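You operate a simulated robot arm through the tools that you are given. There is no shell and no other tool. Be economical: measure what you need, move in short steps, check, and stop when the job is done.

Carry out the task below with a simulated two-armed robot. There is one attempt and no reset: what you move stays moved.

TASK
Let lashing three off and brush off the rust patch at its foot.
Fine: free lock nut three and bring its dial to 0 before you brush beside it; leave it slack for painting, bar catch shut, rust brush back. What is to be rubbed or washed off counts as gone when no trace of it is left.

It is judged by the outcome, as a careful person would: the job done as asked, and still so three seconds after it is handed in. It fails if anything else is knocked over, pushed out of place, dropped, spilled or broken.

THE ROBOT
Two 7-joint arms with two-finger parallel grippers on one trunk, on a base that drives. Base frame: it is fixed to the floor where the robot stands at the start and does not move with it; the origin is under the middle of the robot, x ahead of it, y to its left, z up; the surface under the hand at the start is at about z = 620. Lengths are in mm, angles in degrees, forces in N, time in s.
The left shoulder is at the start at [30, 119, 960], the right one opposite. With the tool pointing down near the work surface each hand reaches from about 100 to 640 mm from the robot's upright axis, wherever it stands, measured 20 degrees to its own side. Places, roughly: bar catch four [600, -300, 1100]; bar catch one [600, 600, 1100]; bar catch three [600, 0, 1100]; bar catch two [600, 300, 1100]; lashing screw four [400, -300, 800]; lashing screw one [400, 500, 800]; lashing screw three [400, 0, 800]; lashing screw two [400, 300, 800]; load dial three [600, -100, 900]; lock nut four [400, -400, 900]; lock nut one [400, 500, 900]; lock nut three [400, 0, 900]; lock nut two [400, 200, 900]; rust patch [400, 100, 600]. Payload 3.43 kg a hand.
The tool frame of a hand sits at the grasp point between the pads (the TCP): z along the fingers, y along the line on which they close. The tips reach 30 mm beyond it. The gripper opens to 94 mm. The fingers are 28 mm wide and 10 mm thick; the gripper's body (50 by 96 mm) begins 55 mm behind the TCP.
Orientation is that of the tool frame in the base frame, as a unit quaternion [w, x, y, z]. With the fingers straight down and closing along the base's y, the tool's x points along the base's -x, its y along +y and its z along -z.

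THE INTERFACE
- The arms move only by the tool arm_command. It takes "left_moves", "right_moves" or both (then of equal length, played together; a hand with none holds still); each is a list of rows, each an object (a shift or turn left out is 0, a gripper value left out holds the last) with "dp": the shift along the tool's x, y, z in m, a list of three; "rot": the turn, a rotation vector about the tool's x, y, z in degrees, a list of three; "jaw": the opening, from 0 (shut) to 1 (fully open). In form: [{"dp": [dx, dy, dz], "rot": [wx, wy, wz], "jaw": jaw}, ...]. A call has 1 to 10 rows; each row shifts and turns the commanded pose from where the row before left it, along the tool's axes as they then stand. A row lasts 0.2 s, in which the tool goes at most 50 mm and 8.6 degrees; a call with a longer step from one row to the next is refused whole, and so is a gripper value outside its range. A pose out of reach is approached as far as the arm can. The call stops where the force on the tool passes 40 N (or 10 N more than at its start, if that is more) or the arm is blocked; 0.2 s more then pass. Each finger travels about 72 mm/s and halts on what it meets, pressing with about 31 N; the grip force reading is that of the motor and also rises with nothing between the fingers. The clock runs only during rows and for 0.2 s after the last one: add rows that do not move to give the fingers time. It gives the time, the measured TCP pose, the force on the tool (base axes), the opening and the grip force at its end, in the units of the frame above (readings bear some noise), with the torque about the TCP (base axes, N m) and any sound that the robot's microphone picked up.
- Cameras (640 x 400 px; columns grow to the right, rows downward): "scene" is now at [42.2, -8.6, 1663.9]; the picture's right is [-0.13, -0.99, 0.00], its down [-0.79, 0.10, -0.61] and it looks along [0.61, -0.08, -0.79] (base axes); focal length 260 px, centre (320, 200). "left" rides on the left gripper at [76, -14, -102] in its tool frame; the picture's right is [0.18, 0.98, 0.00], its down [-0.75, 0.14, -0.64] and it looks along [-0.63, 0.12, 0.77] (tool axes); focal length 243 px, centre (320, 200). "right" rides on the right gripper at [76, 14, -102] in its tool frame; the picture's right is [-0.18, 0.98, 0.00], its down [-0.75, -0.14, -0.64] and it looks along [-0.63, -0.12, 0.77] (tool axes); focal length 243 px, centre (320, 200). There is no depth. A picture from a camera that has moved, and an enlarged one, comes with that camera's place and axes in the base frame and with its lens.
- camera(camera): a new picture of that camera. No time passes.
- slide_trunk(by): slides the trunk up (or, below 0, down) by that many mm; the arms and the scene camera ride with it, the base frame stays. It gives what a move gives, with no picture.
- base_move(legs): drives the robot by 1 to 6 legs, each [ahead, turn to the left] in mm and degrees, along the robot's own axes; the way and the turn of a leg run together, so that a leg with both is an arc; at most 1500 mm and 180 degrees a leg. The arms and the cameras ride along, it lands a little off, and it stops where it bumps. It gives what a move gives.
- head_to(pan, tilt): turns the head with the scene camera to pan (to the left, within 143 degrees either way) and tilt (down, from -29 to 69), counted from straight ahead of the robot. It gives what a move gives.
- close_up(camera, box): a new picture of the part [left, top, right, bottom] of that camera's present view, enlarged. No time passes.
- sign_off(): hands the job in; it is judged then, once.

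Work in short steps. Places have to be worked out from the pictures, the camera data and where the tool is seen: move nearer, look again, correct. Check each grasp and each placing, and mend what went wrong. You have 120 turns and 108 pictures in all, those below and enlarged ones among them. Open the grippers and draw the arms clear of the work before you hand the job in, unless the task says otherwise; then end with one line.

The tools are called after "Call:" as a command line: name --argument value ..., lists and objects as JSON in quotes. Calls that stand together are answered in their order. arm_command: Moves the arms, as the interface text tells. Its arguments: {"type":"object","properties":{"left_moves":{"type":"array"},"right_moves":{"type":"array"}},"required":[]} The other tools are called the same way: slide_trunk (by) slides the trunk up or down; base_move (legs) drives the base; head_to (pan, tilt) turns the head that bears the scene camera; camera (camera) takes a picture; close_up (camera, box) takes an enlarged picture of a part of a camera's view; sign_off () hands the job in.

At the start:

```text
clock: 0.0
left_eef_pos: [497.1, 206.6, 1243.6]
left_tool_rot: [0.001, 0.0, 1.0, 0.0]
left_ft_force: [-0.7, -0.4, 0.3]
left_moment: [0.01, -0.02, 0.0]
left_finger_gap: 94.1
left_grasp_force: 0.0
right_eef_pos: [347.6, -103.4, 1242.6]
right_tool_rot: [0.001, 0.0, 1.0, 0.0]
right_ft_force: [0.3, -0.4, 0.0]
right_moment: [-0.01, -0.01, 0.02]
right_finger_gap: 94.0
right_grasp_force: 0.0
trunk travel left (down, up): [-225.0, 185.0]
robot x, y, heading: [-0.1, -0.7, -0.0]
head pan, tilt: [-7.2, 52.4]
```

scene: 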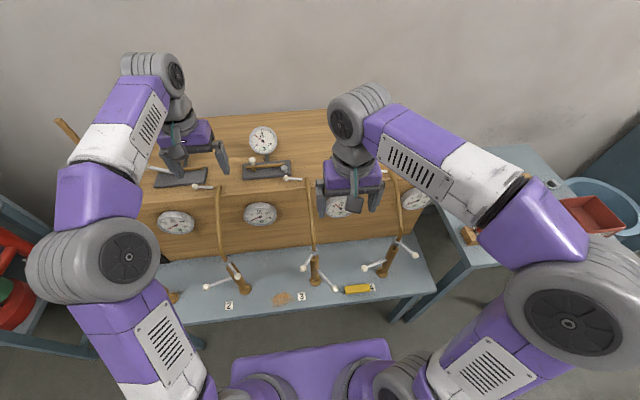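
right: 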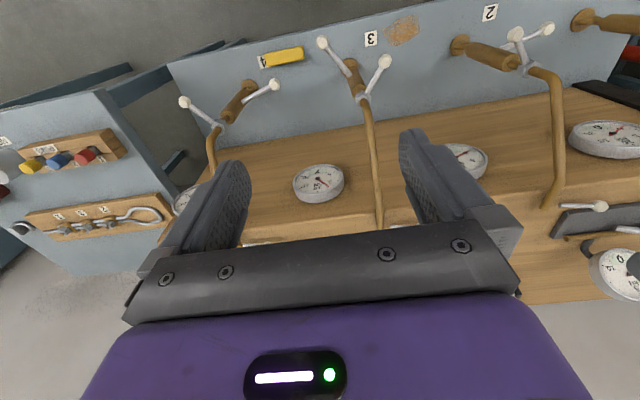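
left: 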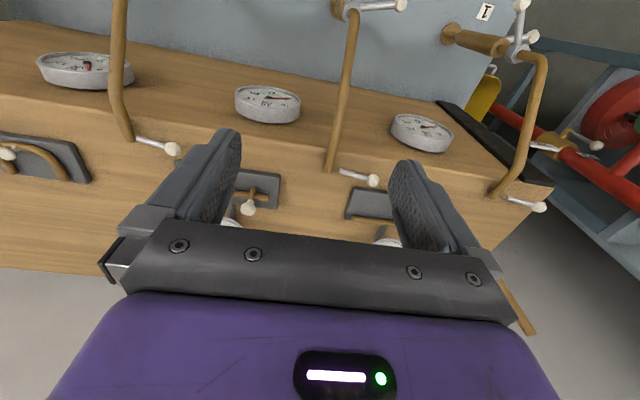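

I'll enlarge the scene views to identify the parts before moving.

Call:
close_up --camera "scene" --box '[220, 180, 440, 318]'

Call:
close_up --camera "scene" --box '[130, 110, 350, 248]'

Call:
close_up --camera "right" --box '[0, 0, 640, 250]'

```text
2.90 times, centred on (330, 249) of scene
camera zoom: at [42.2, -8.6, 1663.9], right [-0.13, -0.99, 0.0], down [-0.79, 0.1, -0.61], along [0.61, -0.08, -0.79], focal length 755 px, centre (291, 58)
```

zoom: 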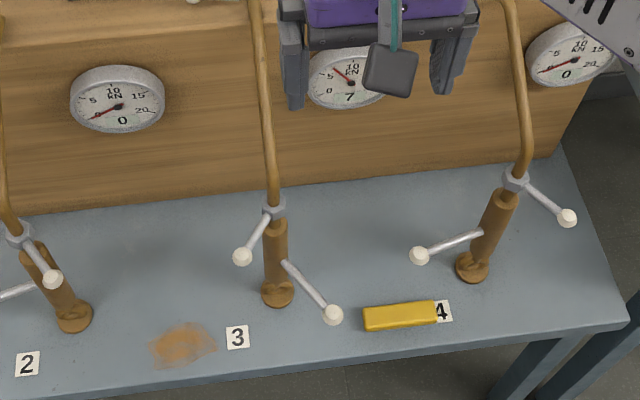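

```text
2.90 times, centred on (240, 179) of scene
camera zoom: at [42.2, -8.6, 1663.9], right [-0.13, -0.99, 0.0], down [-0.79, 0.1, -0.61], along [0.61, -0.08, -0.79], focal length 755 px, centre (552, 261)
```

zoom: 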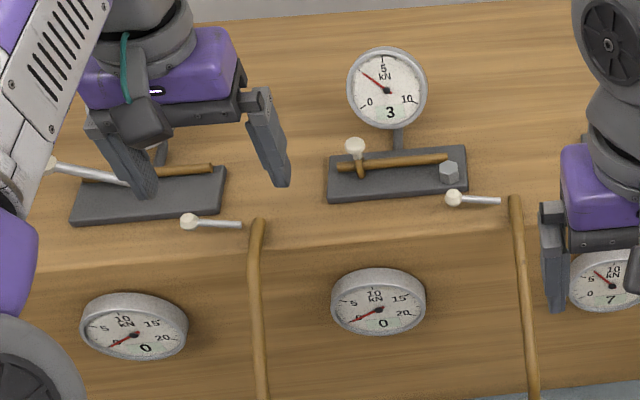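

```text
1.00 times, centred on (320, 125) of right (not enlarged: the box is as wide or as high as the picture)
camera zoom: at [271.1, -87.1, 1345.8], right [0.18, 0.98, 0.0], down [0.75, -0.14, 0.64], along [0.63, -0.12, -0.77], focal length 243 px, centre (320, 275)
```

zoom: 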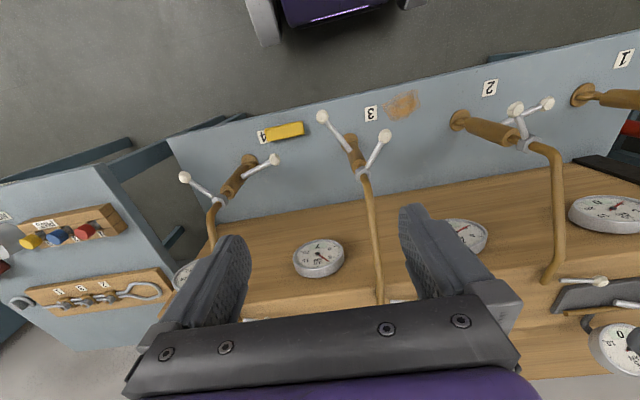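

Several things are hidden behind the arms; I draw both hands outward/back to clear the view.

Call:
arm_command --left_moves '[{"dp": [0.035, 0.035, 0]}, {"dp": [0.035, 0.035, 0]}, {"dp": [0.035, 0.035, 0]}, {"dp": [0.035, 0.035, 0]}, {"dp": [0.035, 0.035, 0]}, {"dp": [0, 0.04, 0]}]' --right_moves '[{"dp": [0, -0.045, 0]}, {"dp": [0, -0.045, 0]}, {"dp": [0, -0.045, 0]}, {"dp": [0, -0.045, 0]}, {"dp": [0.03, -0.035, 0]}, {"dp": [0.03, -0.03, 0]}]'

Call:
camera --camera "scene"

```text
clock: 1.4
left_eef_pos: [323.6, 422.6, 1242.7]
left_tool_rot: [0.0, 0.0, 1.0, 0.0]
left_ft_force: [-0.1, 0.0, -0.7]
left_moment: [-0.05, 0.04, -0.02]
left_finger_gap: 93.8
left_grasp_force: 0.0
right_eef_pos: [288.7, -347.1, 1244.4]
right_tool_rot: [-0.001, 0.0, 1.0, 0.0]
right_ft_force: [0.4, 0.0, -0.6]
right_moment: [0.0, 0.03, 0.0]
right_finger_gap: 94.0
right_grasp_force: 0.1
trunk travel left (down, up): [-225.0, 185.0]
robot x, y, heading: [-1.8, 3.5, 0.1]
head pan, tilt: [-7.2, 52.4]
```

```text
101 pictures are left
camera scene: at [43.1, -8.1, 1663.8], right [-0.13, -0.99, 0.0], down [-0.79, 0.1, -0.61], along [0.6, -0.08, -0.79], focal length 260 px, centre (320, 200)
```

scene: 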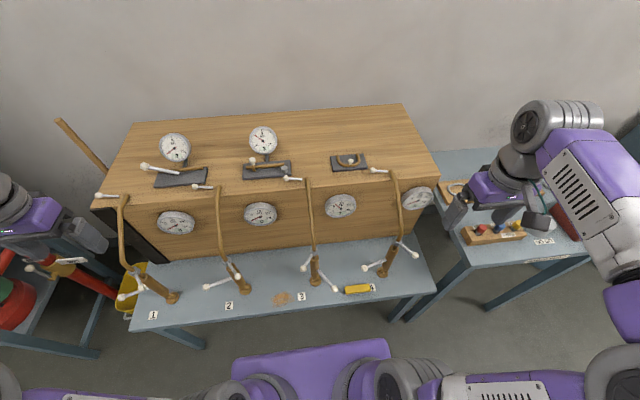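

Call:
close_up --camera "scene" --box '[90, 110, 270, 225]'

Call:
close_up --camera "scene" --box '[230, 115, 410, 230]'

Call:
close_up --camera "scene" --box '[260, 200, 450, 320]'

Call:
close_up --camera "scene" --box '[420, 150, 640, 290]'

```text
3.48 times, centred on (180, 168) of scene
camera zoom: at [43.1, -8.1, 1663.8], right [-0.13, -0.99, 0.0], down [-0.79, 0.1, -0.61], along [0.6, -0.08, -0.79], focal length 906 px, centre (807, 313)
```

zoom: 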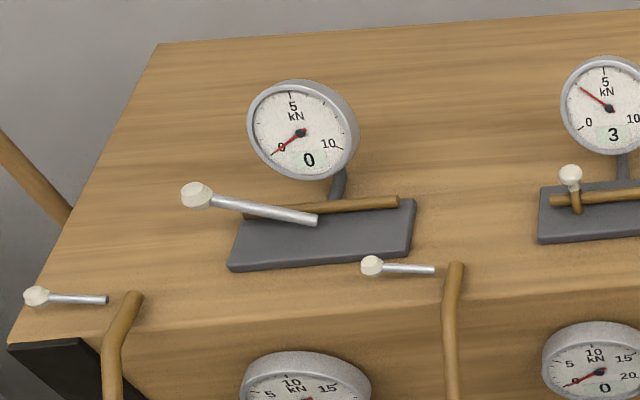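

```text
3.48 times, centred on (320, 172) of scene
camera zoom: at [43.1, -8.1, 1663.8], right [-0.13, -0.99, 0.0], down [-0.79, 0.1, -0.61], along [0.6, -0.08, -0.79], focal length 906 px, centre (320, 296)
```

zoom: 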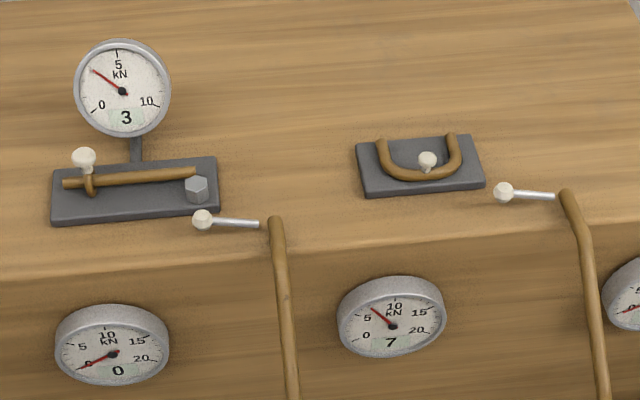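

```text
3.33 times, centred on (355, 260) of scene
camera zoom: at [43.1, -8.1, 1663.8], right [-0.13, -0.99, 0.0], down [-0.79, 0.1, -0.61], along [0.6, -0.08, -0.79], focal length 868 px, centre (203, 0)
```

zoom: 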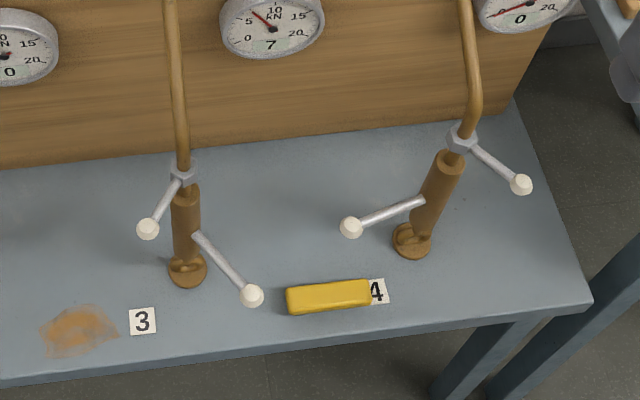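

```text
2.86 times, centred on (530, 220) of scene
camera zoom: at [43.1, -8.1, 1663.8], right [-0.13, -0.99, 0.0], down [-0.79, 0.1, -0.61], along [0.6, -0.08, -0.79], focal length 744 px, centre (-280, 143)
```

zoom: 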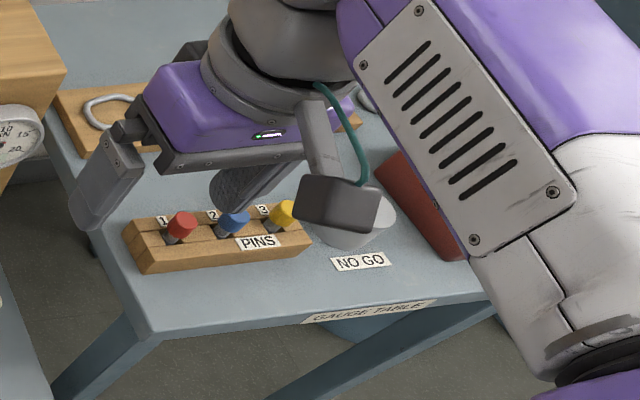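

Lashing three: hex lock nut with lever atop the screw tube with its own lever; dial three reads 7. I look around for the rust brush.

Call:
head_to --pan 60 --tilt 45

Call:
camera --camera "scene"

Call:
head_to --pan -60 --tilt 45

Call:
camera --camera "scene"

```text
clock: 2.8
left_eef_pos: [323.9, 420.2, 1242.1]
left_tool_rot: [0.0, 0.0, 1.0, 0.0]
left_ft_force: [1.0, 0.1, -0.3]
left_moment: [-0.01, -0.03, 0.03]
left_finger_gap: 94.2
left_grasp_force: 0.1
right_eef_pos: [289.1, -347.8, 1244.1]
right_tool_rot: [0.0, 0.0, 1.0, -0.001]
right_ft_force: [0.1, 0.2, -0.5]
right_moment: [0.0, 0.02, 0.01]
right_finger_gap: 93.9
right_grasp_force: 0.1
trunk travel left (down, up): [-225.0, 185.0]
robot x, y, heading: [-2.3, -1.6, -0.5]
head pan, tilt: [60.0, 45.0]
```

```text
96 pictures are left
camera scene: at [8.9, 71.2, 1673.9], right [0.87, -0.5, 0.0], down [-0.35, -0.61, -0.71], along [0.35, 0.61, -0.71], focal length 260 px, centre (320, 200)
```

scene: 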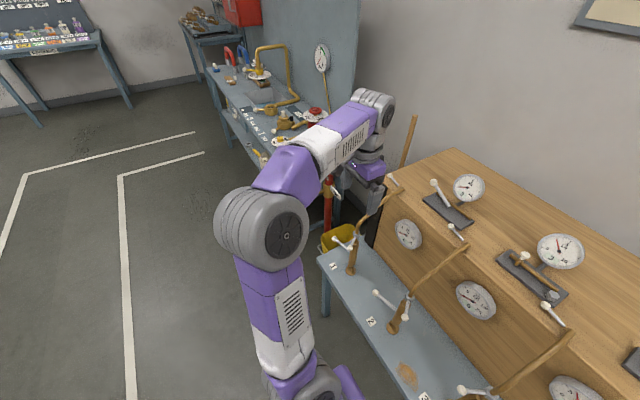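

```text
clock: 4.8
left_eef_pos: [323.1, 421.2, 1241.7]
left_tool_rot: [-0.001, 0.0, 1.0, 0.0]
left_ft_force: [0.1, -0.6, -0.9]
left_moment: [0.03, 0.01, 0.02]
left_finger_gap: 94.0
left_grasp_force: 0.0
right_eef_pos: [287.7, -346.4, 1243.3]
right_tool_rot: [0.0, 0.0, 1.0, 0.0]
right_ft_force: [0.4, -0.2, 0.5]
right_moment: [-0.03, 0.0, 0.02]
right_finger_gap: 94.3
right_grasp_force: 0.0
trunk travel left (down, up): [-225.0, 185.0]
robot x, y, heading: [-2.9, -2.9, 0.1]
head pan, tilt: [-60.0, 45.0]
```

```text
95 pictures are left
camera scene: at [8.8, -69.6, 1674.0], right [-0.87, -0.5, 0.0], down [-0.35, 0.61, -0.71], along [0.35, -0.61, -0.71], focal length 260 px, centre (320, 200)
```

scene: 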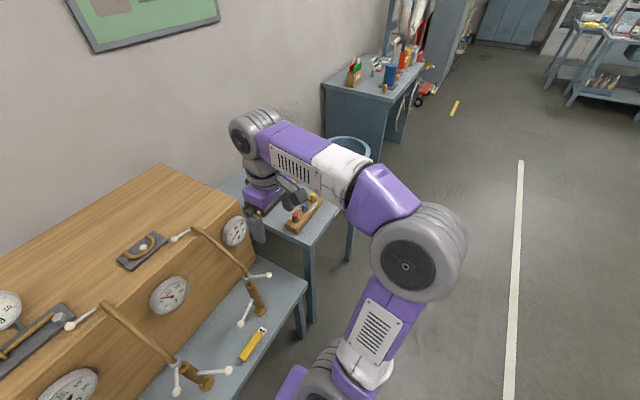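

Call:
close_up --camera "scene" --box '[130, 220, 310, 400]'

Call:
head_to --pan 0 --tilt 55

Call:
camera --camera "scene"

Call:
close_up --camera "scene" --box '[260, 200, 420, 300]'

```text
2.22 times, centred on (220, 310) of scene
camera zoom: at [8.8, -69.6, 1674.0], right [-0.87, -0.5, 0.0], down [-0.35, 0.61, -0.71], along [0.35, -0.61, -0.71], focal length 578 px, centre (542, -44)
```

zoom: 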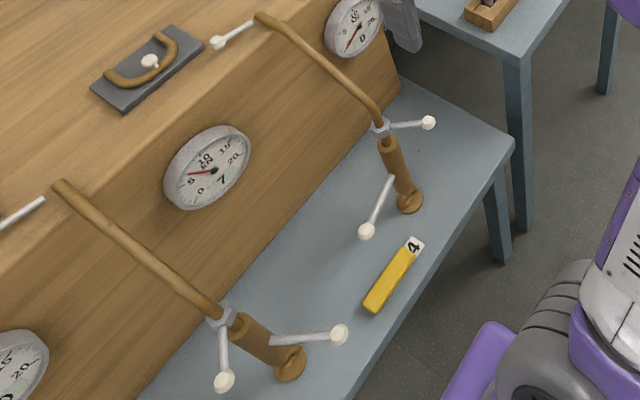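

```text
clock: 6.1
left_eef_pos: [322.2, 421.0, 1241.9]
left_tool_rot: [0.0, -0.001, 1.0, -0.001]
left_ft_force: [0.2, -0.5, 0.8]
left_moment: [-0.01, 0.01, 0.01]
left_finger_gap: 94.1
left_grasp_force: 0.1
right_eef_pos: [288.6, -347.3, 1243.9]
right_tool_rot: [0.0, 0.0, 1.0, 0.0]
right_ft_force: [0.4, -0.1, -0.1]
right_moment: [0.02, 0.02, 0.0]
right_finger_gap: 94.3
right_grasp_force: 0.1
trunk travel left (down, up): [-225.0, 185.0]
robot x, y, heading: [-0.3, 1.0, 0.2]
head pan, tilt: [0.0, 55.0]
```

```text
93 pictures are left
camera scene: at [40.2, 0.7, 1660.5], right [0.0, -1.0, 0.0], down [-0.82, 0.0, -0.57], along [0.57, 0.0, -0.82], focal length 260 px, centre (320, 200)
```

scene: 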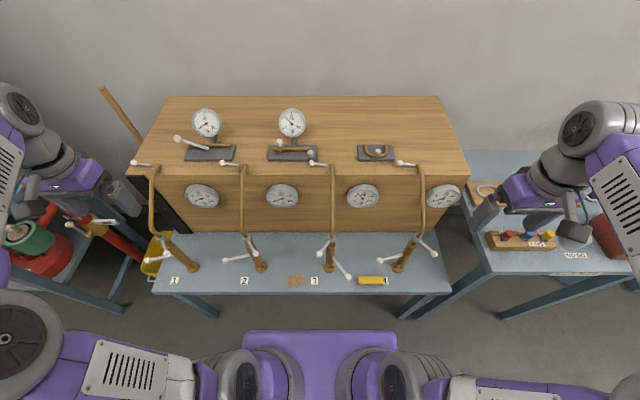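

```text
4.00 times, centred on (340, 250) of scene
camera zoom: at [40.2, 0.7, 1660.5], right [0.0, -1.0, 0.0], down [-0.82, 0.0, -0.57], along [0.57, 0.0, -0.82], focal length 1041 px, centre (240, 0)
```

zoom: 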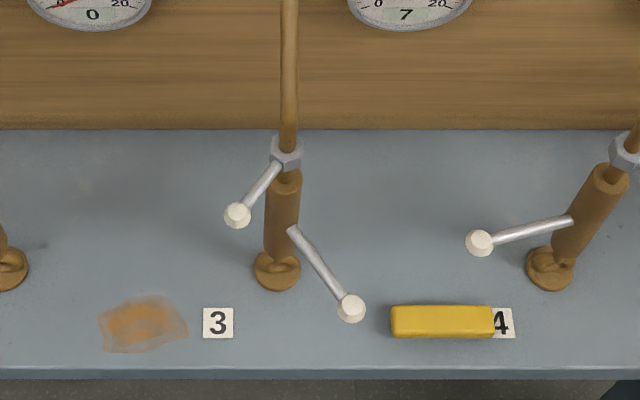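

Yellow block beside sign 4 seems to be the brush; nut three I estimate near (430,-37,880). I bring the left hand nearer for a look with its camera.

Call:
arm_command --left_moves '[{"dp": [0.003, -0.042, 0.02]}, {"dp": [0.003, -0.042, 0.02]}, {"dp": [0.003, -0.042, 0.02]}, {"dp": [0.003, -0.042, 0.02]}, {"dp": [0.003, -0.042, 0.02]}, {"dp": [0.003, -0.042, 0.02]}, {"dp": [0.003, -0.042, 0.02]}, {"dp": [0.003, -0.042, 0.02]}]'

Call:
camera --camera "left"

Call:
camera --camera "scene"

```text
clock: 7.9
left_eef_pos: [298.2, 84.1, 1082.3]
left_tool_rot: [-0.001, 0.001, 1.0, -0.001]
left_ft_force: [0.9, 0.0, -0.3]
left_moment: [-0.01, 0.02, 0.03]
left_finger_gap: 94.0
left_grasp_force: 0.0
right_eef_pos: [287.3, -347.7, 1243.6]
right_tool_rot: [0.0, -0.001, 1.0, 0.0]
right_ft_force: [0.1, 0.0, -0.7]
right_moment: [-0.02, 0.03, -0.01]
right_finger_gap: 94.2
right_grasp_force: 0.0
trunk travel left (down, up): [-225.0, 185.0]
robot x, y, heading: [-0.5, 1.6, 0.0]
head pan, tilt: [0.0, 55.0]
```

```text
91 pictures are left
camera left: at [222.2, 69.6, 1183.5], right [-0.18, 0.98, 0.0], down [0.75, 0.14, 0.64], along [0.63, 0.12, -0.77], focal length 243 px, centre (320, 200)
```

left: 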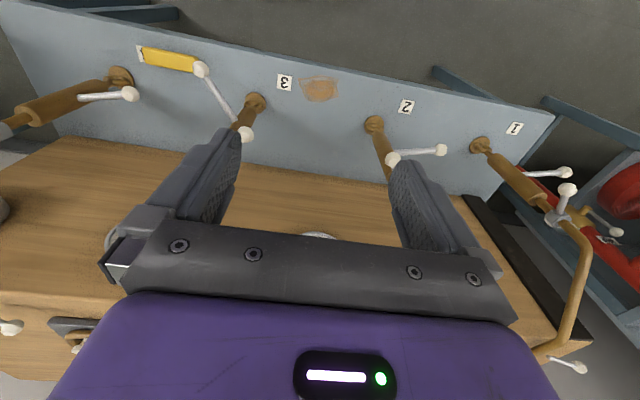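

```text
90 pictures are left
camera scene: at [41.0, -0.3, 1660.5], right [0.0, -1.0, 0.0], down [-0.82, 0.0, -0.57], along [0.57, 0.0, -0.82], focal length 260 px, centre (320, 200)
```

scene: 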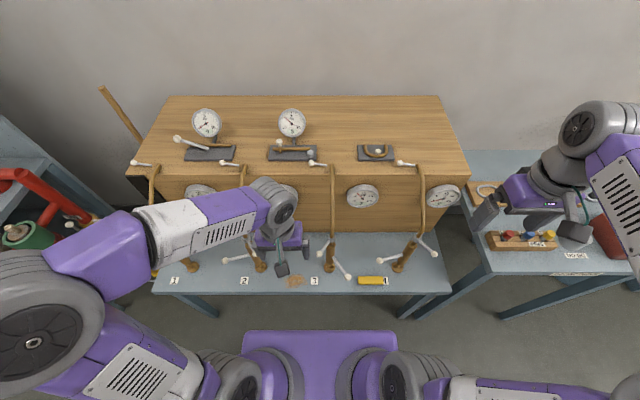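

Triangulated: nut-lever ball at ≈(371,2,888), screw-lever ball ≈(338,-95,766). I put the left hand above the nut ball, turned in line with its lever.

Call:
arm_command --left_moves '[{"dp": [-0.018, -0.02, 0.025]}, {"dp": [-0.018, -0.02, 0.025]}, {"dp": [-0.018, -0.021, 0.025]}, {"dp": [-0.019, -0.021, 0.025]}, {"rot": [0, 0, 7.4], "jaw": 0.6}, {"rot": [0, 0, 7.4]}, {"rot": [0, 0, 7.4]}, {"rot": [0, 0, 7.4]}, {"rot": [0, 0, 7]}]'

Call:
camera --camera "left"

Call:
close_up --camera "scene" --box '[260, 200, 420, 300]'

```text
clock: 9.9
left_eef_pos: [370.0, 4.2, 983.1]
left_tool_rot: [-0.001, 0.315, 0.949, 0.0]
left_ft_force: [0.6, -0.3, 0.1]
left_moment: [-0.03, 0.01, 0.0]
left_finger_gap: 56.6
left_grasp_force: 0.1
right_eef_pos: [288.1, -348.1, 1243.8]
right_tool_rot: [0.0, 0.001, 1.0, 0.001]
right_ft_force: [-0.4, -0.7, -0.9]
right_moment: [0.01, 0.0, -0.01]
right_finger_gap: 93.9
right_grasp_force: 0.0
trunk travel left (down, up): [-225.0, 185.0]
robot x, y, heading: [-1.5, -0.9, -0.3]
head pan, tilt: [0.0, 55.0]
```

```text
89 pictures are left
camera left: at [301.2, 36.8, 1084.3], right [0.44, 0.9, 0.0], down [0.69, -0.34, 0.64], along [0.58, -0.28, -0.77], focal length 243 px, centre (320, 200)
```

left: 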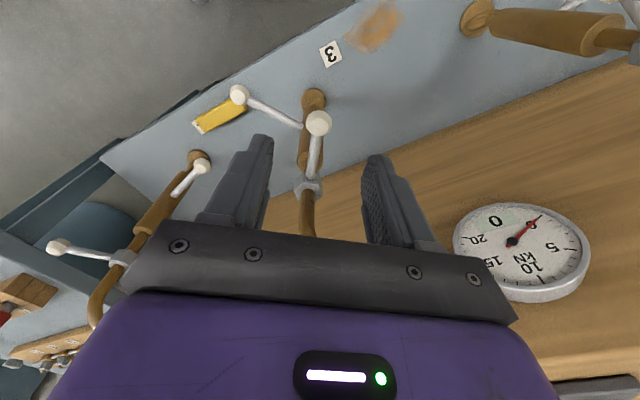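

```text
4.00 times, centred on (340, 250) of scene
camera zoom: at [40.1, 0.9, 1660.5], right [0.0, -1.0, 0.0], down [-0.82, 0.0, -0.57], along [0.57, 0.0, -0.82], focal length 1041 px, centre (240, 0)
```

zoom: 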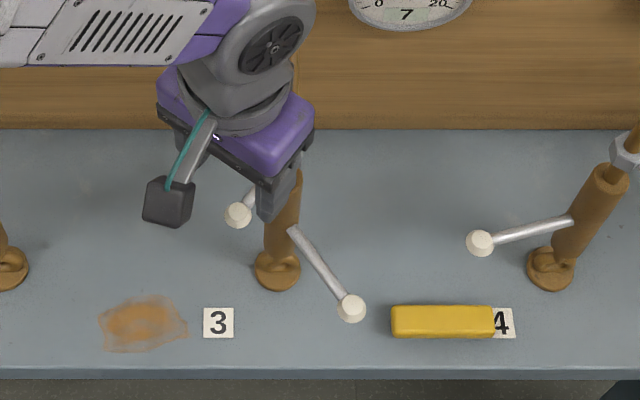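

Aligned within a few mm; I descend on the nut ball and grip it.

Call:
arm_command --left_moves '[{"dp": [-0.003, 0, 0.03]}, {"dp": [0, 0, 0.035]}, {"dp": [0, 0, 0.03]}, {"jaw": 0.05}, {}, {}, {}]'

Call:
camera --camera "left"

```text
clock: 11.5
left_eef_pos: [373.4, 1.7, 888.0]
left_tool_rot: [0.0, 0.314, 0.95, 0.0]
left_ft_force: [-1.0, -3.4, -6.8]
left_moment: [-0.26, -0.36, -0.01]
left_finger_gap: 20.9
left_grasp_force: 44.5
right_eef_pos: [287.0, -348.1, 1244.3]
right_tool_rot: [0.0, 0.0, 1.0, 0.0]
right_ft_force: [-0.2, 0.0, 0.7]
right_moment: [-0.02, -0.02, 0.02]
right_finger_gap: 94.2
right_grasp_force: 0.0
trunk travel left (down, up): [-225.0, 185.0]
robot x, y, heading: [-0.9, 2.2, -0.2]
head pan, tilt: [0.0, 55.0]
```

```text
87 pictures are left
camera left: at [303.4, 34.8, 989.3], right [0.44, 0.9, 0.0], down [0.69, -0.34, 0.64], along [0.58, -0.28, -0.77], focal length 243 px, centre (320, 200)
```

left: 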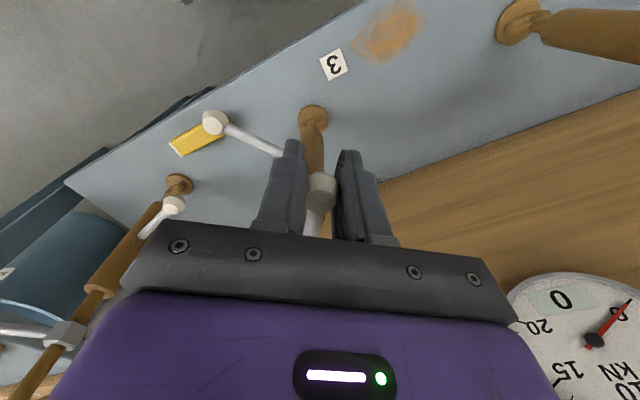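

Gripped (21 mm). I swing the lever counter-clockwise (seen from above) by 16° and watch the forces.

Call:
arm_command --left_moves '[{"dp": [-0.00065, -0.0093, 0], "rot": [0, 0, -8]}, {"dp": [-0.00065, -0.0093, 0], "rot": [0, 0, -8]}]'

```text
clock: 12.1
left_eef_pos: [364.6, -14.2, 886.1]
left_tool_rot: [-0.001, 0.178, 0.984, 0.0]
left_ft_force: [-1.4, -1.9, -5.0]
left_moment: [0.25, 0.35, -0.16]
left_finger_gap: 20.8
left_grasp_force: 44.9
right_eef_pos: [288.0, -347.8, 1243.5]
right_tool_rot: [0.0, 0.0, 1.0, 0.0]
right_ft_force: [-0.7, 1.2, 0.1]
right_moment: [-0.01, 0.01, 0.0]
right_finger_gap: 93.7
right_grasp_force: 0.0
trunk travel left (down, up): [-225.0, 185.0]
robot x, y, heading: [0.3, 0.3, -0.1]
head pan, tilt: [0.0, 55.0]
```

It moves freely. I continue in the same direction.

Call:
arm_command --left_moves '[{"dp": [-0.00065, -0.0093, 0], "rot": [0, 0, -8]}, {"dp": [-0.00065, -0.0093, 0], "rot": [0, 0, -8]}, {"dp": [-0.00065, -0.0093, 0], "rot": [0, 0, -8]}, {"dp": [-0.00065, -0.0093, 0], "rot": [0, 0, -8]}]'

Call:
camera --camera "left"

Call:
camera --camera "scene"

```text
clock: 13.1
left_eef_pos: [361.8, -51.0, 888.3]
left_tool_rot: [-0.001, -0.1, 0.995, 0.0]
left_ft_force: [-3.7, -2.4, -6.4]
left_moment: [0.07, 0.14, -0.12]
left_finger_gap: 20.8
left_grasp_force: 44.4
right_eef_pos: [288.8, -346.5, 1244.1]
right_tool_rot: [0.0, 0.0, 1.0, 0.0]
right_ft_force: [-0.4, 0.6, 0.4]
right_moment: [-0.04, -0.02, -0.03]
right_finger_gap: 94.2
right_grasp_force: 0.2
trunk travel left (down, up): [-225.0, 185.0]
robot x, y, heading: [-1.7, -2.1, -0.0]
head pan, tilt: [0.0, 55.0]
```

```text
86 pictures are left
camera left: at [289.8, -81.9, 989.4], right [-0.38, 0.93, 0.0], down [0.71, 0.29, 0.64], along [0.59, 0.24, -0.77], focal length 243 px, centre (320, 200)
```

left: 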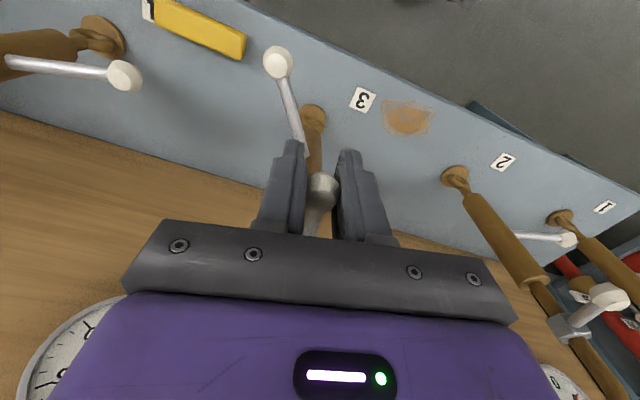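

```text
85 pictures are left
camera scene: at [40.2, 0.3, 1660.5], right [0.0, -1.0, 0.0], down [-0.82, 0.0, -0.57], along [0.57, 0.0, -0.82], focal length 260 px, centre (320, 200)
```

scene: 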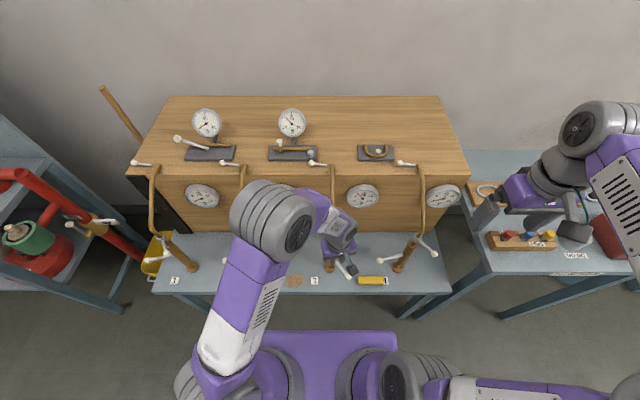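

Call:
arm_command --left_moves '[{"dp": [-0.00065, -0.0093, 0], "rot": [0, 0, -8]}, {"dp": [-0.00065, -0.0093, 0], "rot": [0, 0, -8]}, {"dp": [-0.00065, -0.0093, 0], "rot": [0, 0, -8]}, {"dp": [-0.00065, -0.0093, 0], "rot": [0, 0, -8]}, {"dp": [-0.00065, -0.0093, 0], "rot": [0, 0, -8]}]'

Call:
camera --camera "left"

```text
clock: 14.2
left_eef_pos: [374.8, -78.4, 887.0]
left_tool_rot: [-0.007, -0.398, 0.917, 0.014]
left_ft_force: [-15.1, 14.6, 27.1]
left_moment: [-0.4, 0.62, -0.01]
left_finger_gap: 20.5
left_grasp_force: 44.8
right_eef_pos: [285.2, -346.3, 1244.2]
right_tool_rot: [0.001, 0.0, 1.0, 0.0]
right_ft_force: [0.6, -0.9, 0.2]
right_moment: [0.01, 0.02, 0.01]
right_finger_gap: 93.9
right_grasp_force: 0.0
trunk travel left (down, up): [-225.0, 185.0]
robot x, y, heading: [0.3, 1.5, -0.0]
head pan, tilt: [0.0, 55.0]
stopped in row 5 (left hand): the force on the tool passed its limit at 56 N (the readings are from after the stop); the commanded pose is now the measured one
```

```text
84 pictures are left
camera left: at [335.1, -145.7, 988.6], right [-0.84, 0.54, 0.03], down [0.43, 0.63, 0.65], along [0.33, 0.56, -0.76], focal length 243 px, centre (320, 200)
```

left: 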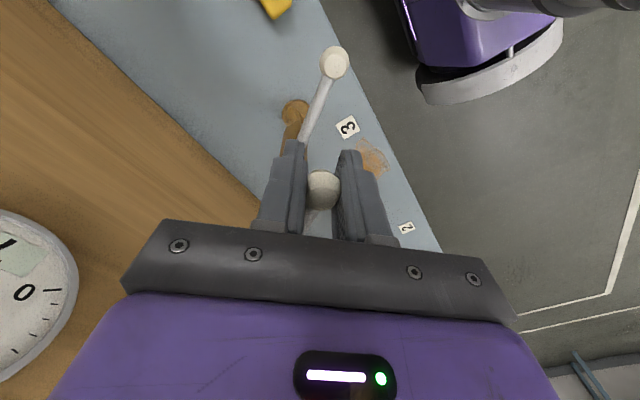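

The lever reached a stop after ~75–80°. I release and lift off to see the state.

Call:
arm_command --left_moves '[{"jaw": 0.6}, {}, {"dp": [0, 0, -0.03]}, {"dp": [0, 0, -0.04]}, {"dp": [0, 0, -0.05]}, {"dp": [0.0, 0.04, -0.02]}, {"dp": [0.0, 0.04, -0.02]}, {"dp": [0.0, 0.04, -0.02]}, {"dp": [0.0, 0.04, -0.02]}]'

Call:
close_up --camera "scene" --box '[240, 180, 460, 300]'

```text
clock: 16.2
left_eef_pos: [263.3, 28.9, 1091.0]
left_tool_rot: [-0.003, -0.398, 0.917, 0.01]
left_ft_force: [-0.1, -0.3, 0.2]
left_moment: [-0.02, -0.01, 0.04]
left_finger_gap: 56.5
left_grasp_force: 0.0
right_eef_pos: [288.0, -346.7, 1244.7]
right_tool_rot: [0.0, -0.001, 1.0, 0.0]
right_ft_force: [0.3, -0.4, -0.1]
right_moment: [-0.01, -0.04, 0.0]
right_finger_gap: 94.2
right_grasp_force: 0.0
trunk travel left (down, up): [-225.0, 185.0]
robot x, y, heading: [-2.2, 1.0, 0.1]
head pan, tilt: [0.0, 55.0]
```

```text
2.91 times, centred on (350, 240) of scene
camera zoom: at [38.8, 3.0, 1660.6], right [0.0, -1.0, 0.0], down [-0.82, 0.0, -0.57], along [0.57, 0.0, -0.82], focal length 757 px, centre (233, 84)
```

zoom: 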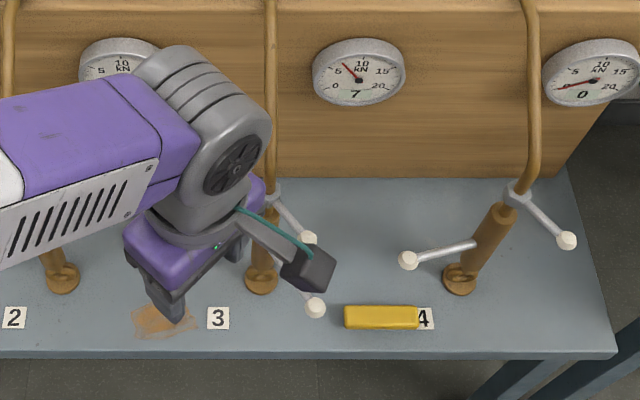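

Nut three is freed (same attitude as nut four). For the screw lever I must tilt the hand outward to miss the nut lever: turn to 214° and tilt 35°, high above first.

Call:
arm_command --left_moves '[{"rot": [0, 0, 6.5]}, {"rot": [0, 0, 6.5]}, {"rot": [0, -7, 0]}, {"rot": [0, -7, 0]}, {"rot": [0, -7, 0]}, {"rot": [0, -7, 0]}, {"rot": [0, -7, 0]}]'

Call:
camera --camera "left"

```text
clock: 17.8
left_eef_pos: [264.0, 25.4, 1089.5]
left_tool_rot: [0.284, -0.274, 0.914, 0.097]
left_ft_force: [0.3, 0.1, -0.1]
left_moment: [0.0, 0.01, 0.0]
left_finger_gap: 56.7
left_grasp_force: 0.1
right_eef_pos: [289.5, -348.3, 1244.4]
right_tool_rot: [0.001, -0.001, 1.0, 0.0]
right_ft_force: [-0.8, 0.2, 0.3]
right_moment: [-0.02, 0.0, 0.01]
right_finger_gap: 94.3
right_grasp_force: 0.1
trunk travel left (down, up): [-225.0, 185.0]
robot x, y, heading: [-4.4, -0.9, 0.2]
head pan, tilt: [0.0, 55.0]
```

```text
82 pictures are left
camera left: at [171.8, -54.7, 1128.9], right [-0.67, 0.73, -0.08], down [0.14, 0.24, 0.96], along [0.72, 0.64, -0.27], focal length 243 px, centre (320, 200)
```

left: 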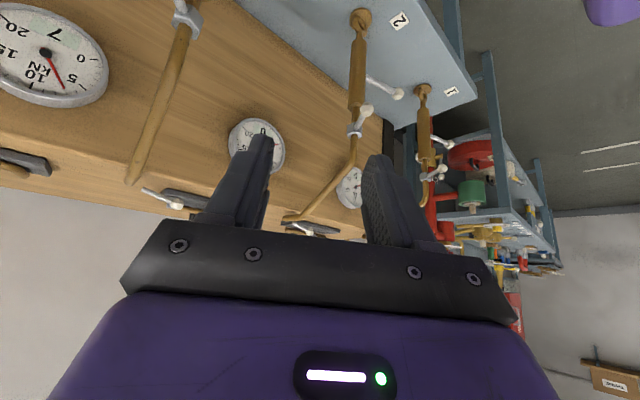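

Call:
arm_command --left_moves '[{"dp": [0.0268, -0.0209, 0.0242]}, {"dp": [0.0268, -0.0209, 0.0242]}, {"dp": [0.0268, -0.0209, 0.0242]}, {"dp": [0.0268, -0.0209, 0.0242]}, {"dp": [0.0268, -0.0209, 0.0242]}, {"dp": [0.0268, -0.0209, 0.0242]}, {"dp": [0.0268, -0.0209, 0.0242]}]'

Call:
camera --camera "left"

Call:
camera --camera "scene"

```text
clock: 19.4
left_eef_pos: [293.0, -123.5, 839.4]
left_tool_rot: [0.282, -0.274, 0.914, 0.097]
left_ft_force: [0.6, 0.0, -0.3]
left_moment: [0.03, -0.02, 0.01]
left_finger_gap: 56.6
left_grasp_force: 0.0
right_eef_pos: [287.9, -347.6, 1244.1]
right_tool_rot: [0.0, -0.001, 1.0, 0.0]
right_ft_force: [-0.7, 0.3, -0.2]
right_moment: [0.02, -0.03, -0.01]
right_finger_gap: 94.0
right_grasp_force: 0.1
trunk travel left (down, up): [-225.0, 185.0]
robot x, y, heading: [-2.1, -0.5, 0.2]
head pan, tilt: [0.0, 55.0]
```

```text
81 pictures are left
camera left: at [202.0, -204.5, 879.2], right [-0.67, 0.73, -0.08], down [0.14, 0.24, 0.96], along [0.72, 0.64, -0.27], focal length 243 px, centre (320, 200)
```

left: 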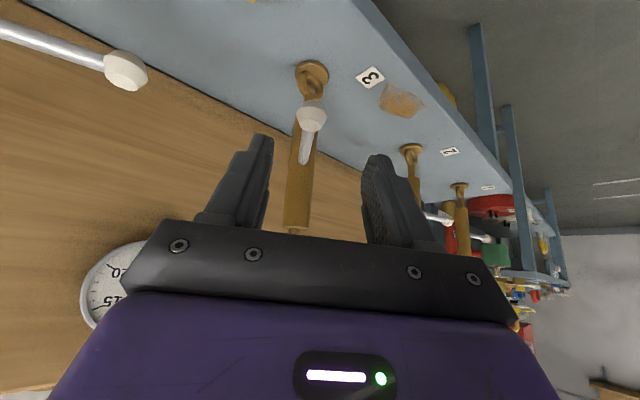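

```text
80 pictures are left
camera scene: at [39.9, 0.4, 1660.5], right [0.0, -1.0, 0.0], down [-0.82, 0.0, -0.57], along [0.57, 0.0, -0.82], focal length 260 px, centre (320, 200)
```

scene: 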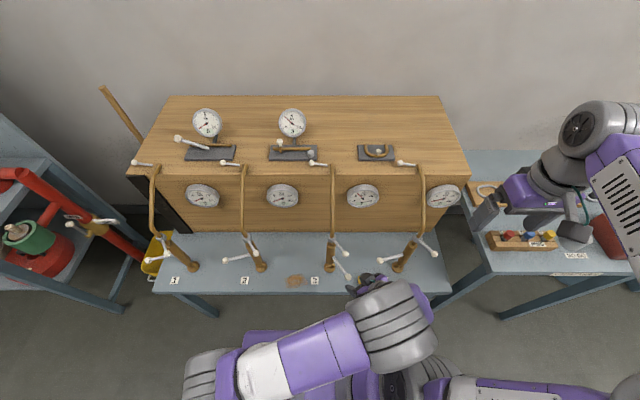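

Ball is centred to within ~4 mm; I advance along the fingers and grip.

Call:
arm_command --left_moves '[{"dp": [0, -0.004, 0.03]}, {"dp": [0, 0, 0.03]}, {"dp": [0, 0, 0.03]}, {"jaw": 0.05}, {}, {}, {}]'

Call:
camera --camera "left"

```text
clock: 21.0
left_eef_pos: [340.8, -95.7, 767.3]
left_tool_rot: [0.282, -0.277, 0.914, 0.095]
left_ft_force: [4.0, -2.4, 7.1]
left_moment: [-0.52, 0.42, -0.4]
left_finger_gap: 25.4
left_grasp_force: 44.6
right_eef_pos: [288.6, -346.1, 1245.0]
right_tool_rot: [0.0, 0.0, 1.0, 0.0]
right_ft_force: [0.5, 0.0, 0.2]
right_moment: [-0.02, 0.0, 0.03]
right_finger_gap: 93.9
right_grasp_force: 0.0
trunk travel left (down, up): [-225.0, 185.0]
robot x, y, heading: [-0.8, -0.8, -0.1]
head pan, tilt: [0.0, 55.0]
```

```text
79 pictures are left
camera left: at [248.3, -177.4, 807.4], right [-0.68, 0.73, -0.09], down [0.14, 0.25, 0.96], along [0.72, 0.64, -0.27], focal length 243 px, centre (320, 200)
```

left: 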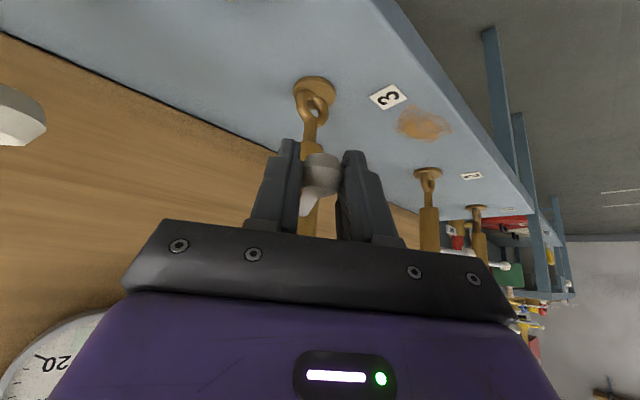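

Gripped at 25 mm. I turn the screw lever clockwise 16° and check the dial.

Call:
arm_command --left_moves '[{"dp": [-0.0008, 0.0136, 0.0005], "rot": [4.6, 0, 6.55]}, {"dp": [-0.0008, 0.0136, 0.0005], "rot": [4.6, 0, 6.55]}]'

Call:
close_up --camera "scene" --box '[240, 170, 460, 310]'

```text
clock: 21.3
left_eef_pos: [340.4, -94.7, 766.6]
left_tool_rot: [0.275, -0.269, 0.92, 0.078]
left_ft_force: [-16.2, -6.4, 14.6]
left_moment: [0.53, -0.65, 0.23]
left_finger_gap: 25.5
left_grasp_force: 44.7
right_eef_pos: [287.8, -345.0, 1246.3]
right_tool_rot: [0.003, -0.003, 1.0, 0.001]
right_ft_force: [0.9, 0.1, -0.7]
right_moment: [-0.02, 0.03, -0.02]
right_finger_gap: 94.0
right_grasp_force: 0.0
trunk travel left (down, up): [-225.0, 185.0]
robot x, y, heading: [0.8, 3.5, 0.1]
head pan, tilt: [0.0, 55.0]
stopped in row 1 (left hand): the force on the tool passed its limit at 53 N (the readings are from after the stop); the commanded pose is now the measured one
```

```text
2.86 times, centred on (350, 240) of scene
camera zoom: at [37.6, 1.4, 1660.7], right [0.0, -1.0, 0.0], down [-0.82, 0.0, -0.57], along [0.57, 0.0, -0.82], focal length 744 px, centre (234, 86)
```

zoom: 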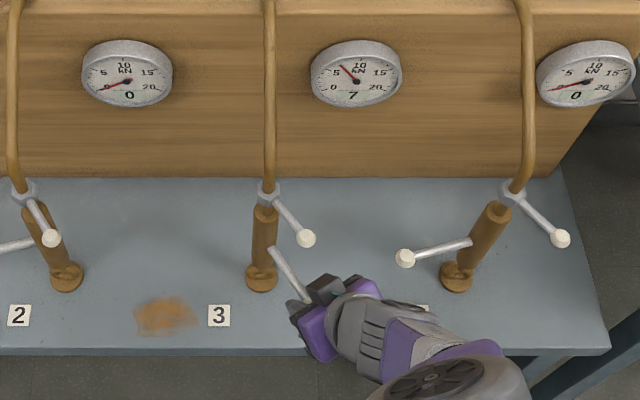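

It was blocked clockwise right away. I try a small counter-clockwise turn for comparison.

Call:
arm_command --left_moves '[{"dp": [-0.0002, -0.005, 0.0002], "rot": [-1.7, 0, -2.5]}, {"dp": [-0.0002, -0.005, 0.0002], "rot": [-1.7, 0, -2.5]}]'

```text
clock: 21.9
left_eef_pos: [347.0, -102.5, 767.9]
left_tool_rot: [0.271, -0.316, 0.904, 0.094]
left_ft_force: [-10.8, -7.6, 14.4]
left_moment: [0.0, -0.19, 0.03]
left_finger_gap: 25.5
left_grasp_force: 45.1
right_eef_pos: [286.4, -346.6, 1244.8]
right_tool_rot: [0.003, -0.004, 1.0, 0.0]
right_ft_force: [-0.3, 0.4, 0.5]
right_moment: [0.0, 0.01, -0.01]
right_finger_gap: 94.1
right_grasp_force: 0.1
trunk travel left (down, up): [-225.0, 185.0]
robot x, y, heading: [1.2, -0.2, 0.1]
head pan, tilt: [0.0, 55.0]
```

Call:
close_up --camera "scene" --box '[320, 170, 400, 220]'

```text
8.00 times, centred on (360, 195) of scene
camera zoom: at [37.2, 0.2, 1660.7], right [0.0, -1.0, 0.0], down [-0.82, 0.0, -0.57], along [0.57, 0.0, -0.82], focal length 2083 px, centre (0, 240)
```

zoom: 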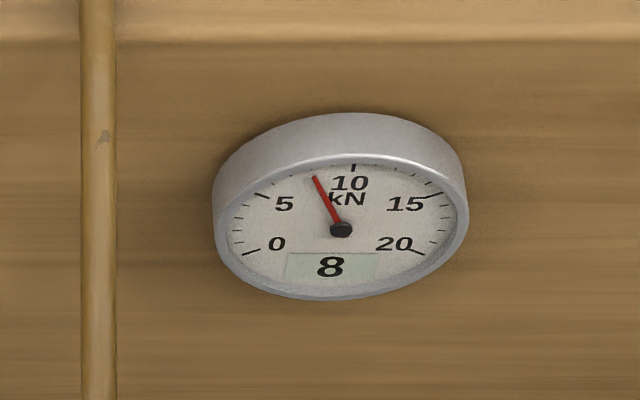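

CCW raised it to 8, so clockwise is right; the earlier stop may have been jerk plus residual preload (~19 N along the fingers). I relieve that and go clockwise gently.

Call:
arm_command --left_moves '[{"dp": [0, 0, -0.003]}, {"dp": [0, 0.005, 0], "rot": [1.7, 0, 2.5]}, {"dp": [0, 0.005, 0], "rot": [1.7, 0, 2.5]}, {"dp": [0, 0.005, 0], "rot": [1.7, 0, 2.5]}]'

Call:
close_up --camera "scene" --box '[320, 170, 400, 220]'

```text
clock: 22.7
left_eef_pos: [343.2, -97.2, 768.3]
left_tool_rot: [0.266, -0.287, 0.917, 0.077]
left_ft_force: [-15.7, -7.8, 5.9]
left_moment: [0.5, 0.08, 0.23]
left_finger_gap: 25.4
left_grasp_force: 45.2
right_eef_pos: [286.8, -343.8, 1245.6]
right_tool_rot: [0.003, -0.004, 1.0, 0.0]
right_ft_force: [-0.5, 0.3, 0.1]
right_moment: [-0.04, 0.05, 0.01]
right_finger_gap: 94.5
right_grasp_force: 0.1
trunk travel left (down, up): [-225.0, 185.0]
robot x, y, heading: [1.0, -1.8, -0.2]
head pan, tilt: [0.0, 55.0]
stopped in row 3 (left hand): the force on the tool passed its limit at 51 N (the readings are from after the stop); the commanded pose is now the measured one
```

```text
8.00 times, centred on (360, 195) of scene
camera zoom: at [36.9, 1.2, 1660.8], right [0.0, -1.0, 0.0], down [-0.82, 0.0, -0.57], along [0.57, 0.0, -0.82], focal length 2083 px, centre (0, 240)
```

zoom: 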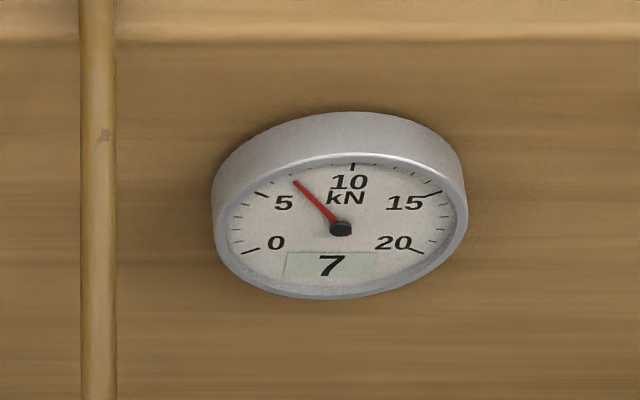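

CW stops right at the starting 7. Other nuts at dial 0 all sit at the same angle as nut three now, so the nut looks free; I probe the clockwise resistance with small steps after relieving radial preload.

Call:
arm_command --left_moves '[{"dp": [0.0025, 0, -0.0017]}, {"dp": [0, 0.002, 0]}]'

Call:
arm_command --left_moves '[{"dp": [0, 0.003, 0]}, {}]'

Call:
arm_command --left_moves '[{"dp": [0, 0.003, 0]}, {}]'

```text
clock: 23.3
left_eef_pos: [340.8, -97.2, 768.3]
left_tool_rot: [0.263, -0.296, 0.915, 0.074]
left_ft_force: [-26.7, -23.0, -16.2]
left_moment: [-0.11, -0.24, -0.39]
left_finger_gap: 25.9
left_grasp_force: 45.2
right_eef_pos: [286.7, -346.7, 1245.1]
right_tool_rot: [0.004, -0.006, 1.0, 0.001]
right_ft_force: [0.1, 0.1, -0.9]
right_moment: [-0.03, 0.0, -0.01]
right_finger_gap: 93.9
right_grasp_force: 0.2
trunk travel left (down, up): [-225.0, 185.0]
robot x, y, heading: [-1.0, 1.7, -0.0]
head pan, tilt: [0.0, 55.0]
```

```text
clock: 23.7
left_eef_pos: [341.2, -96.4, 768.3]
left_tool_rot: [0.258, -0.298, 0.916, 0.071]
left_ft_force: [-11.7, -7.6, 2.2]
left_moment: [-0.01, 0.68, -0.02]
left_finger_gap: 25.9
left_grasp_force: 44.9
right_eef_pos: [285.6, -343.9, 1246.9]
right_tool_rot: [0.004, -0.007, 1.0, 0.0]
right_ft_force: [-0.7, 0.1, -0.5]
right_moment: [0.0, 0.01, -0.02]
right_finger_gap: 94.2
right_grasp_force: 0.1
trunk travel left (down, up): [-225.0, 185.0]
robot x, y, heading: [-3.2, -1.8, -0.2]
head pan, tilt: [0.0, 55.0]
stopped in row 1 (left hand): the force on the tool passed its limit at 51 N (the readings are from after the stop); the commanded pose is now the measured one
```

```text
clock: 24.3
left_eef_pos: [342.0, -95.3, 766.9]
left_tool_rot: [0.258, -0.302, 0.915, 0.069]
left_ft_force: [-27.7, -24.1, -5.6]
left_moment: [-0.56, 0.44, -0.49]
left_finger_gap: 25.9
left_grasp_force: 44.8
right_eef_pos: [284.8, -347.5, 1245.4]
right_tool_rot: [0.004, -0.007, 1.0, 0.001]
right_ft_force: [-0.1, 0.1, 0.3]
right_moment: [-0.01, 0.03, 0.03]
right_finger_gap: 94.0
right_grasp_force: 0.0
trunk travel left (down, up): [-225.0, 185.0]
robot x, y, heading: [-0.2, 0.2, -0.1]
head pan, tilt: [0.0, 55.0]
```

Readings are mostly radial strain from the grip, so inconclusive. I release and back off slightly, then look at lever and nut closely.

Call:
arm_command --left_moves '[{"jaw": 0.6}, {}, {"dp": [0, 0, -0.04]}, {"dp": [0, 0, -0.04]}, {"dp": [0.03, -0.03, -0.02]}, {"dp": [0.03, -0.03, -0.02]}, {"dp": [0.03, -0.03, -0.02]}]'

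Call:
close_up --camera "scene" --box '[300, 220, 380, 290]'

Call:
camera --camera "left"

```text
clock: 26.1
left_eef_pos: [314.6, -247.0, 877.7]
left_tool_rot: [0.219, -0.367, 0.903, 0.043]
left_ft_force: [-0.9, -0.4, 0.5]
left_moment: [0.02, 0.03, 0.04]
left_finger_gap: 56.5
left_grasp_force: 0.2
right_eef_pos: [287.6, -343.9, 1246.3]
right_tool_rot: [0.005, -0.006, 1.0, 0.0]
right_ft_force: [0.1, -0.2, 0.8]
right_moment: [0.01, -0.01, 0.0]
right_finger_gap: 94.1
right_grasp_force: 0.0
trunk travel left (down, up): [-225.0, 185.0]
robot x, y, heading: [0.1, -2.3, -0.1]
head pan, tilt: [0.0, 55.0]
stopped in row 7 (left hand): the arm was blocked; the commanded pose is now the measured one
```

```text
5.71 times, centred on (340, 255) of scene
camera zoom: at [38.9, 1.1, 1660.5], right [0.0, -1.0, 0.0], down [-0.82, 0.0, -0.57], along [0.57, 0.0, -0.82], focal length 1488 px, centre (206, -114)
```

zoom: 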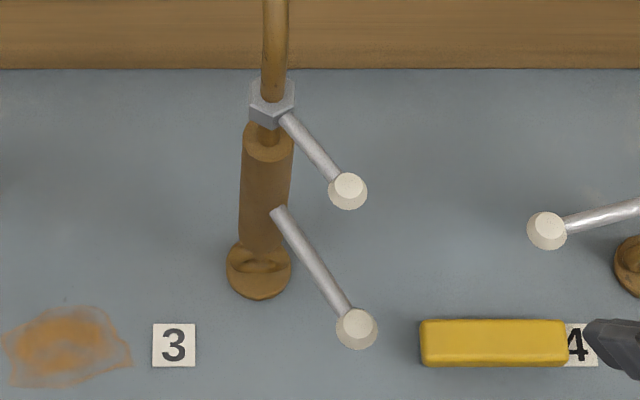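

```text
74 pictures are left
camera left: at [239.0, -331.3, 938.1], right [-0.79, 0.6, -0.16], down [0.15, 0.44, 0.89], along [0.6, 0.67, -0.43], focal length 243 px, centre (320, 200)
```

left: 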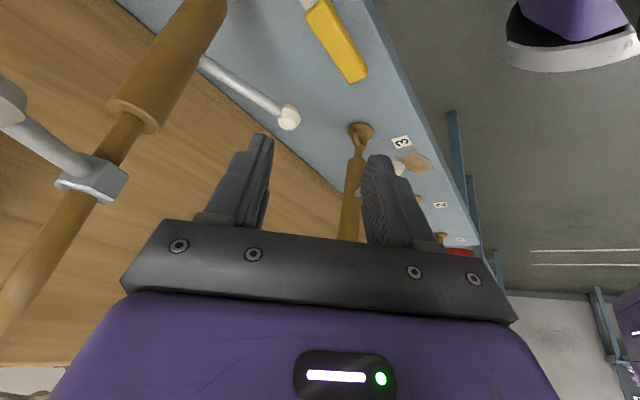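

Nut three is visibly raised off the tube, so it is free; the left arm was at its limits there (blocked). I withdraw it and will use the right arm for the screw.

Call:
arm_command --left_moves '[{"dp": [-0.0192, -0.0037, -0.0405]}, {"dp": [-0.0192, -0.0037, -0.0405]}, {"dp": [-0.0192, -0.0037, -0.0405]}, {"dp": [-0.029, 0.0327, 0.0107]}, {"dp": [-0.029, 0.0327, 0.0107]}, {"dp": [-0.029, 0.0327, 0.0107]}, {"dp": [-0.029, 0.0327, 0.0107]}, {"dp": [-0.029, 0.0327, 0.0107]}, {"dp": [-0.029, 0.0327, 0.0107]}]'

Call:
arm_command --left_moves '[{"dp": [-0.029, 0.0327, 0.0107]}, {"dp": [-0.029, 0.0327, 0.0107]}, {"dp": [-0.029, 0.0327, 0.0107]}, {"dp": [-0.029, 0.0327, 0.0107]}, {"dp": [-0.029, 0.0327, 0.0107]}, {"rot": [0, 8, 0]}, {"rot": [0, 8, 0]}, {"rot": [0, 8, 0]}]'

```text
clock: 28.0
left_eef_pos: [327.2, 29.3, 982.6]
left_tool_rot: [0.238, -0.385, 0.883, 0.122]
left_ft_force: [1.0, -0.5, 0.8]
left_moment: [0.04, 0.02, -0.04]
left_finger_gap: 56.2
left_grasp_force: 0.0
right_eef_pos: [287.8, -345.1, 1247.3]
right_tool_rot: [0.004, -0.006, 1.0, 0.0]
right_ft_force: [0.3, 0.3, -0.1]
right_moment: [-0.01, 0.0, 0.0]
right_finger_gap: 94.0
right_grasp_force: 0.1
trunk travel left (down, up): [-225.0, 185.0]
robot x, y, heading: [-1.8, 1.4, -0.0]
head pan, tilt: [0.0, 55.0]
stopped in row 9 (left hand): the arm was blocked; the commanded pose is now the measured one
```

```text
clock: 29.8
left_eef_pos: [325.1, 247.6, 1022.4]
left_tool_rot: [0.048, -0.401, 0.914, 0.039]
left_ft_force: [0.3, 0.3, 0.2]
left_moment: [-0.02, -0.03, 0.01]
left_finger_gap: 56.5
left_grasp_force: 0.0
left hand out of reach, approached as far as the arm can: row 4, 5
right_eef_pos: [288.2, -343.2, 1246.8]
right_tool_rot: [0.003, -0.006, 1.0, 0.001]
right_ft_force: [0.0, -0.2, 0.2]
right_moment: [0.0, 0.0, 0.02]
right_finger_gap: 93.7
right_grasp_force: 0.1
trunk travel left (down, up): [-225.0, 185.0]
robot x, y, heading: [-2.7, 1.7, -0.2]
head pan, tilt: [0.0, 55.0]
```

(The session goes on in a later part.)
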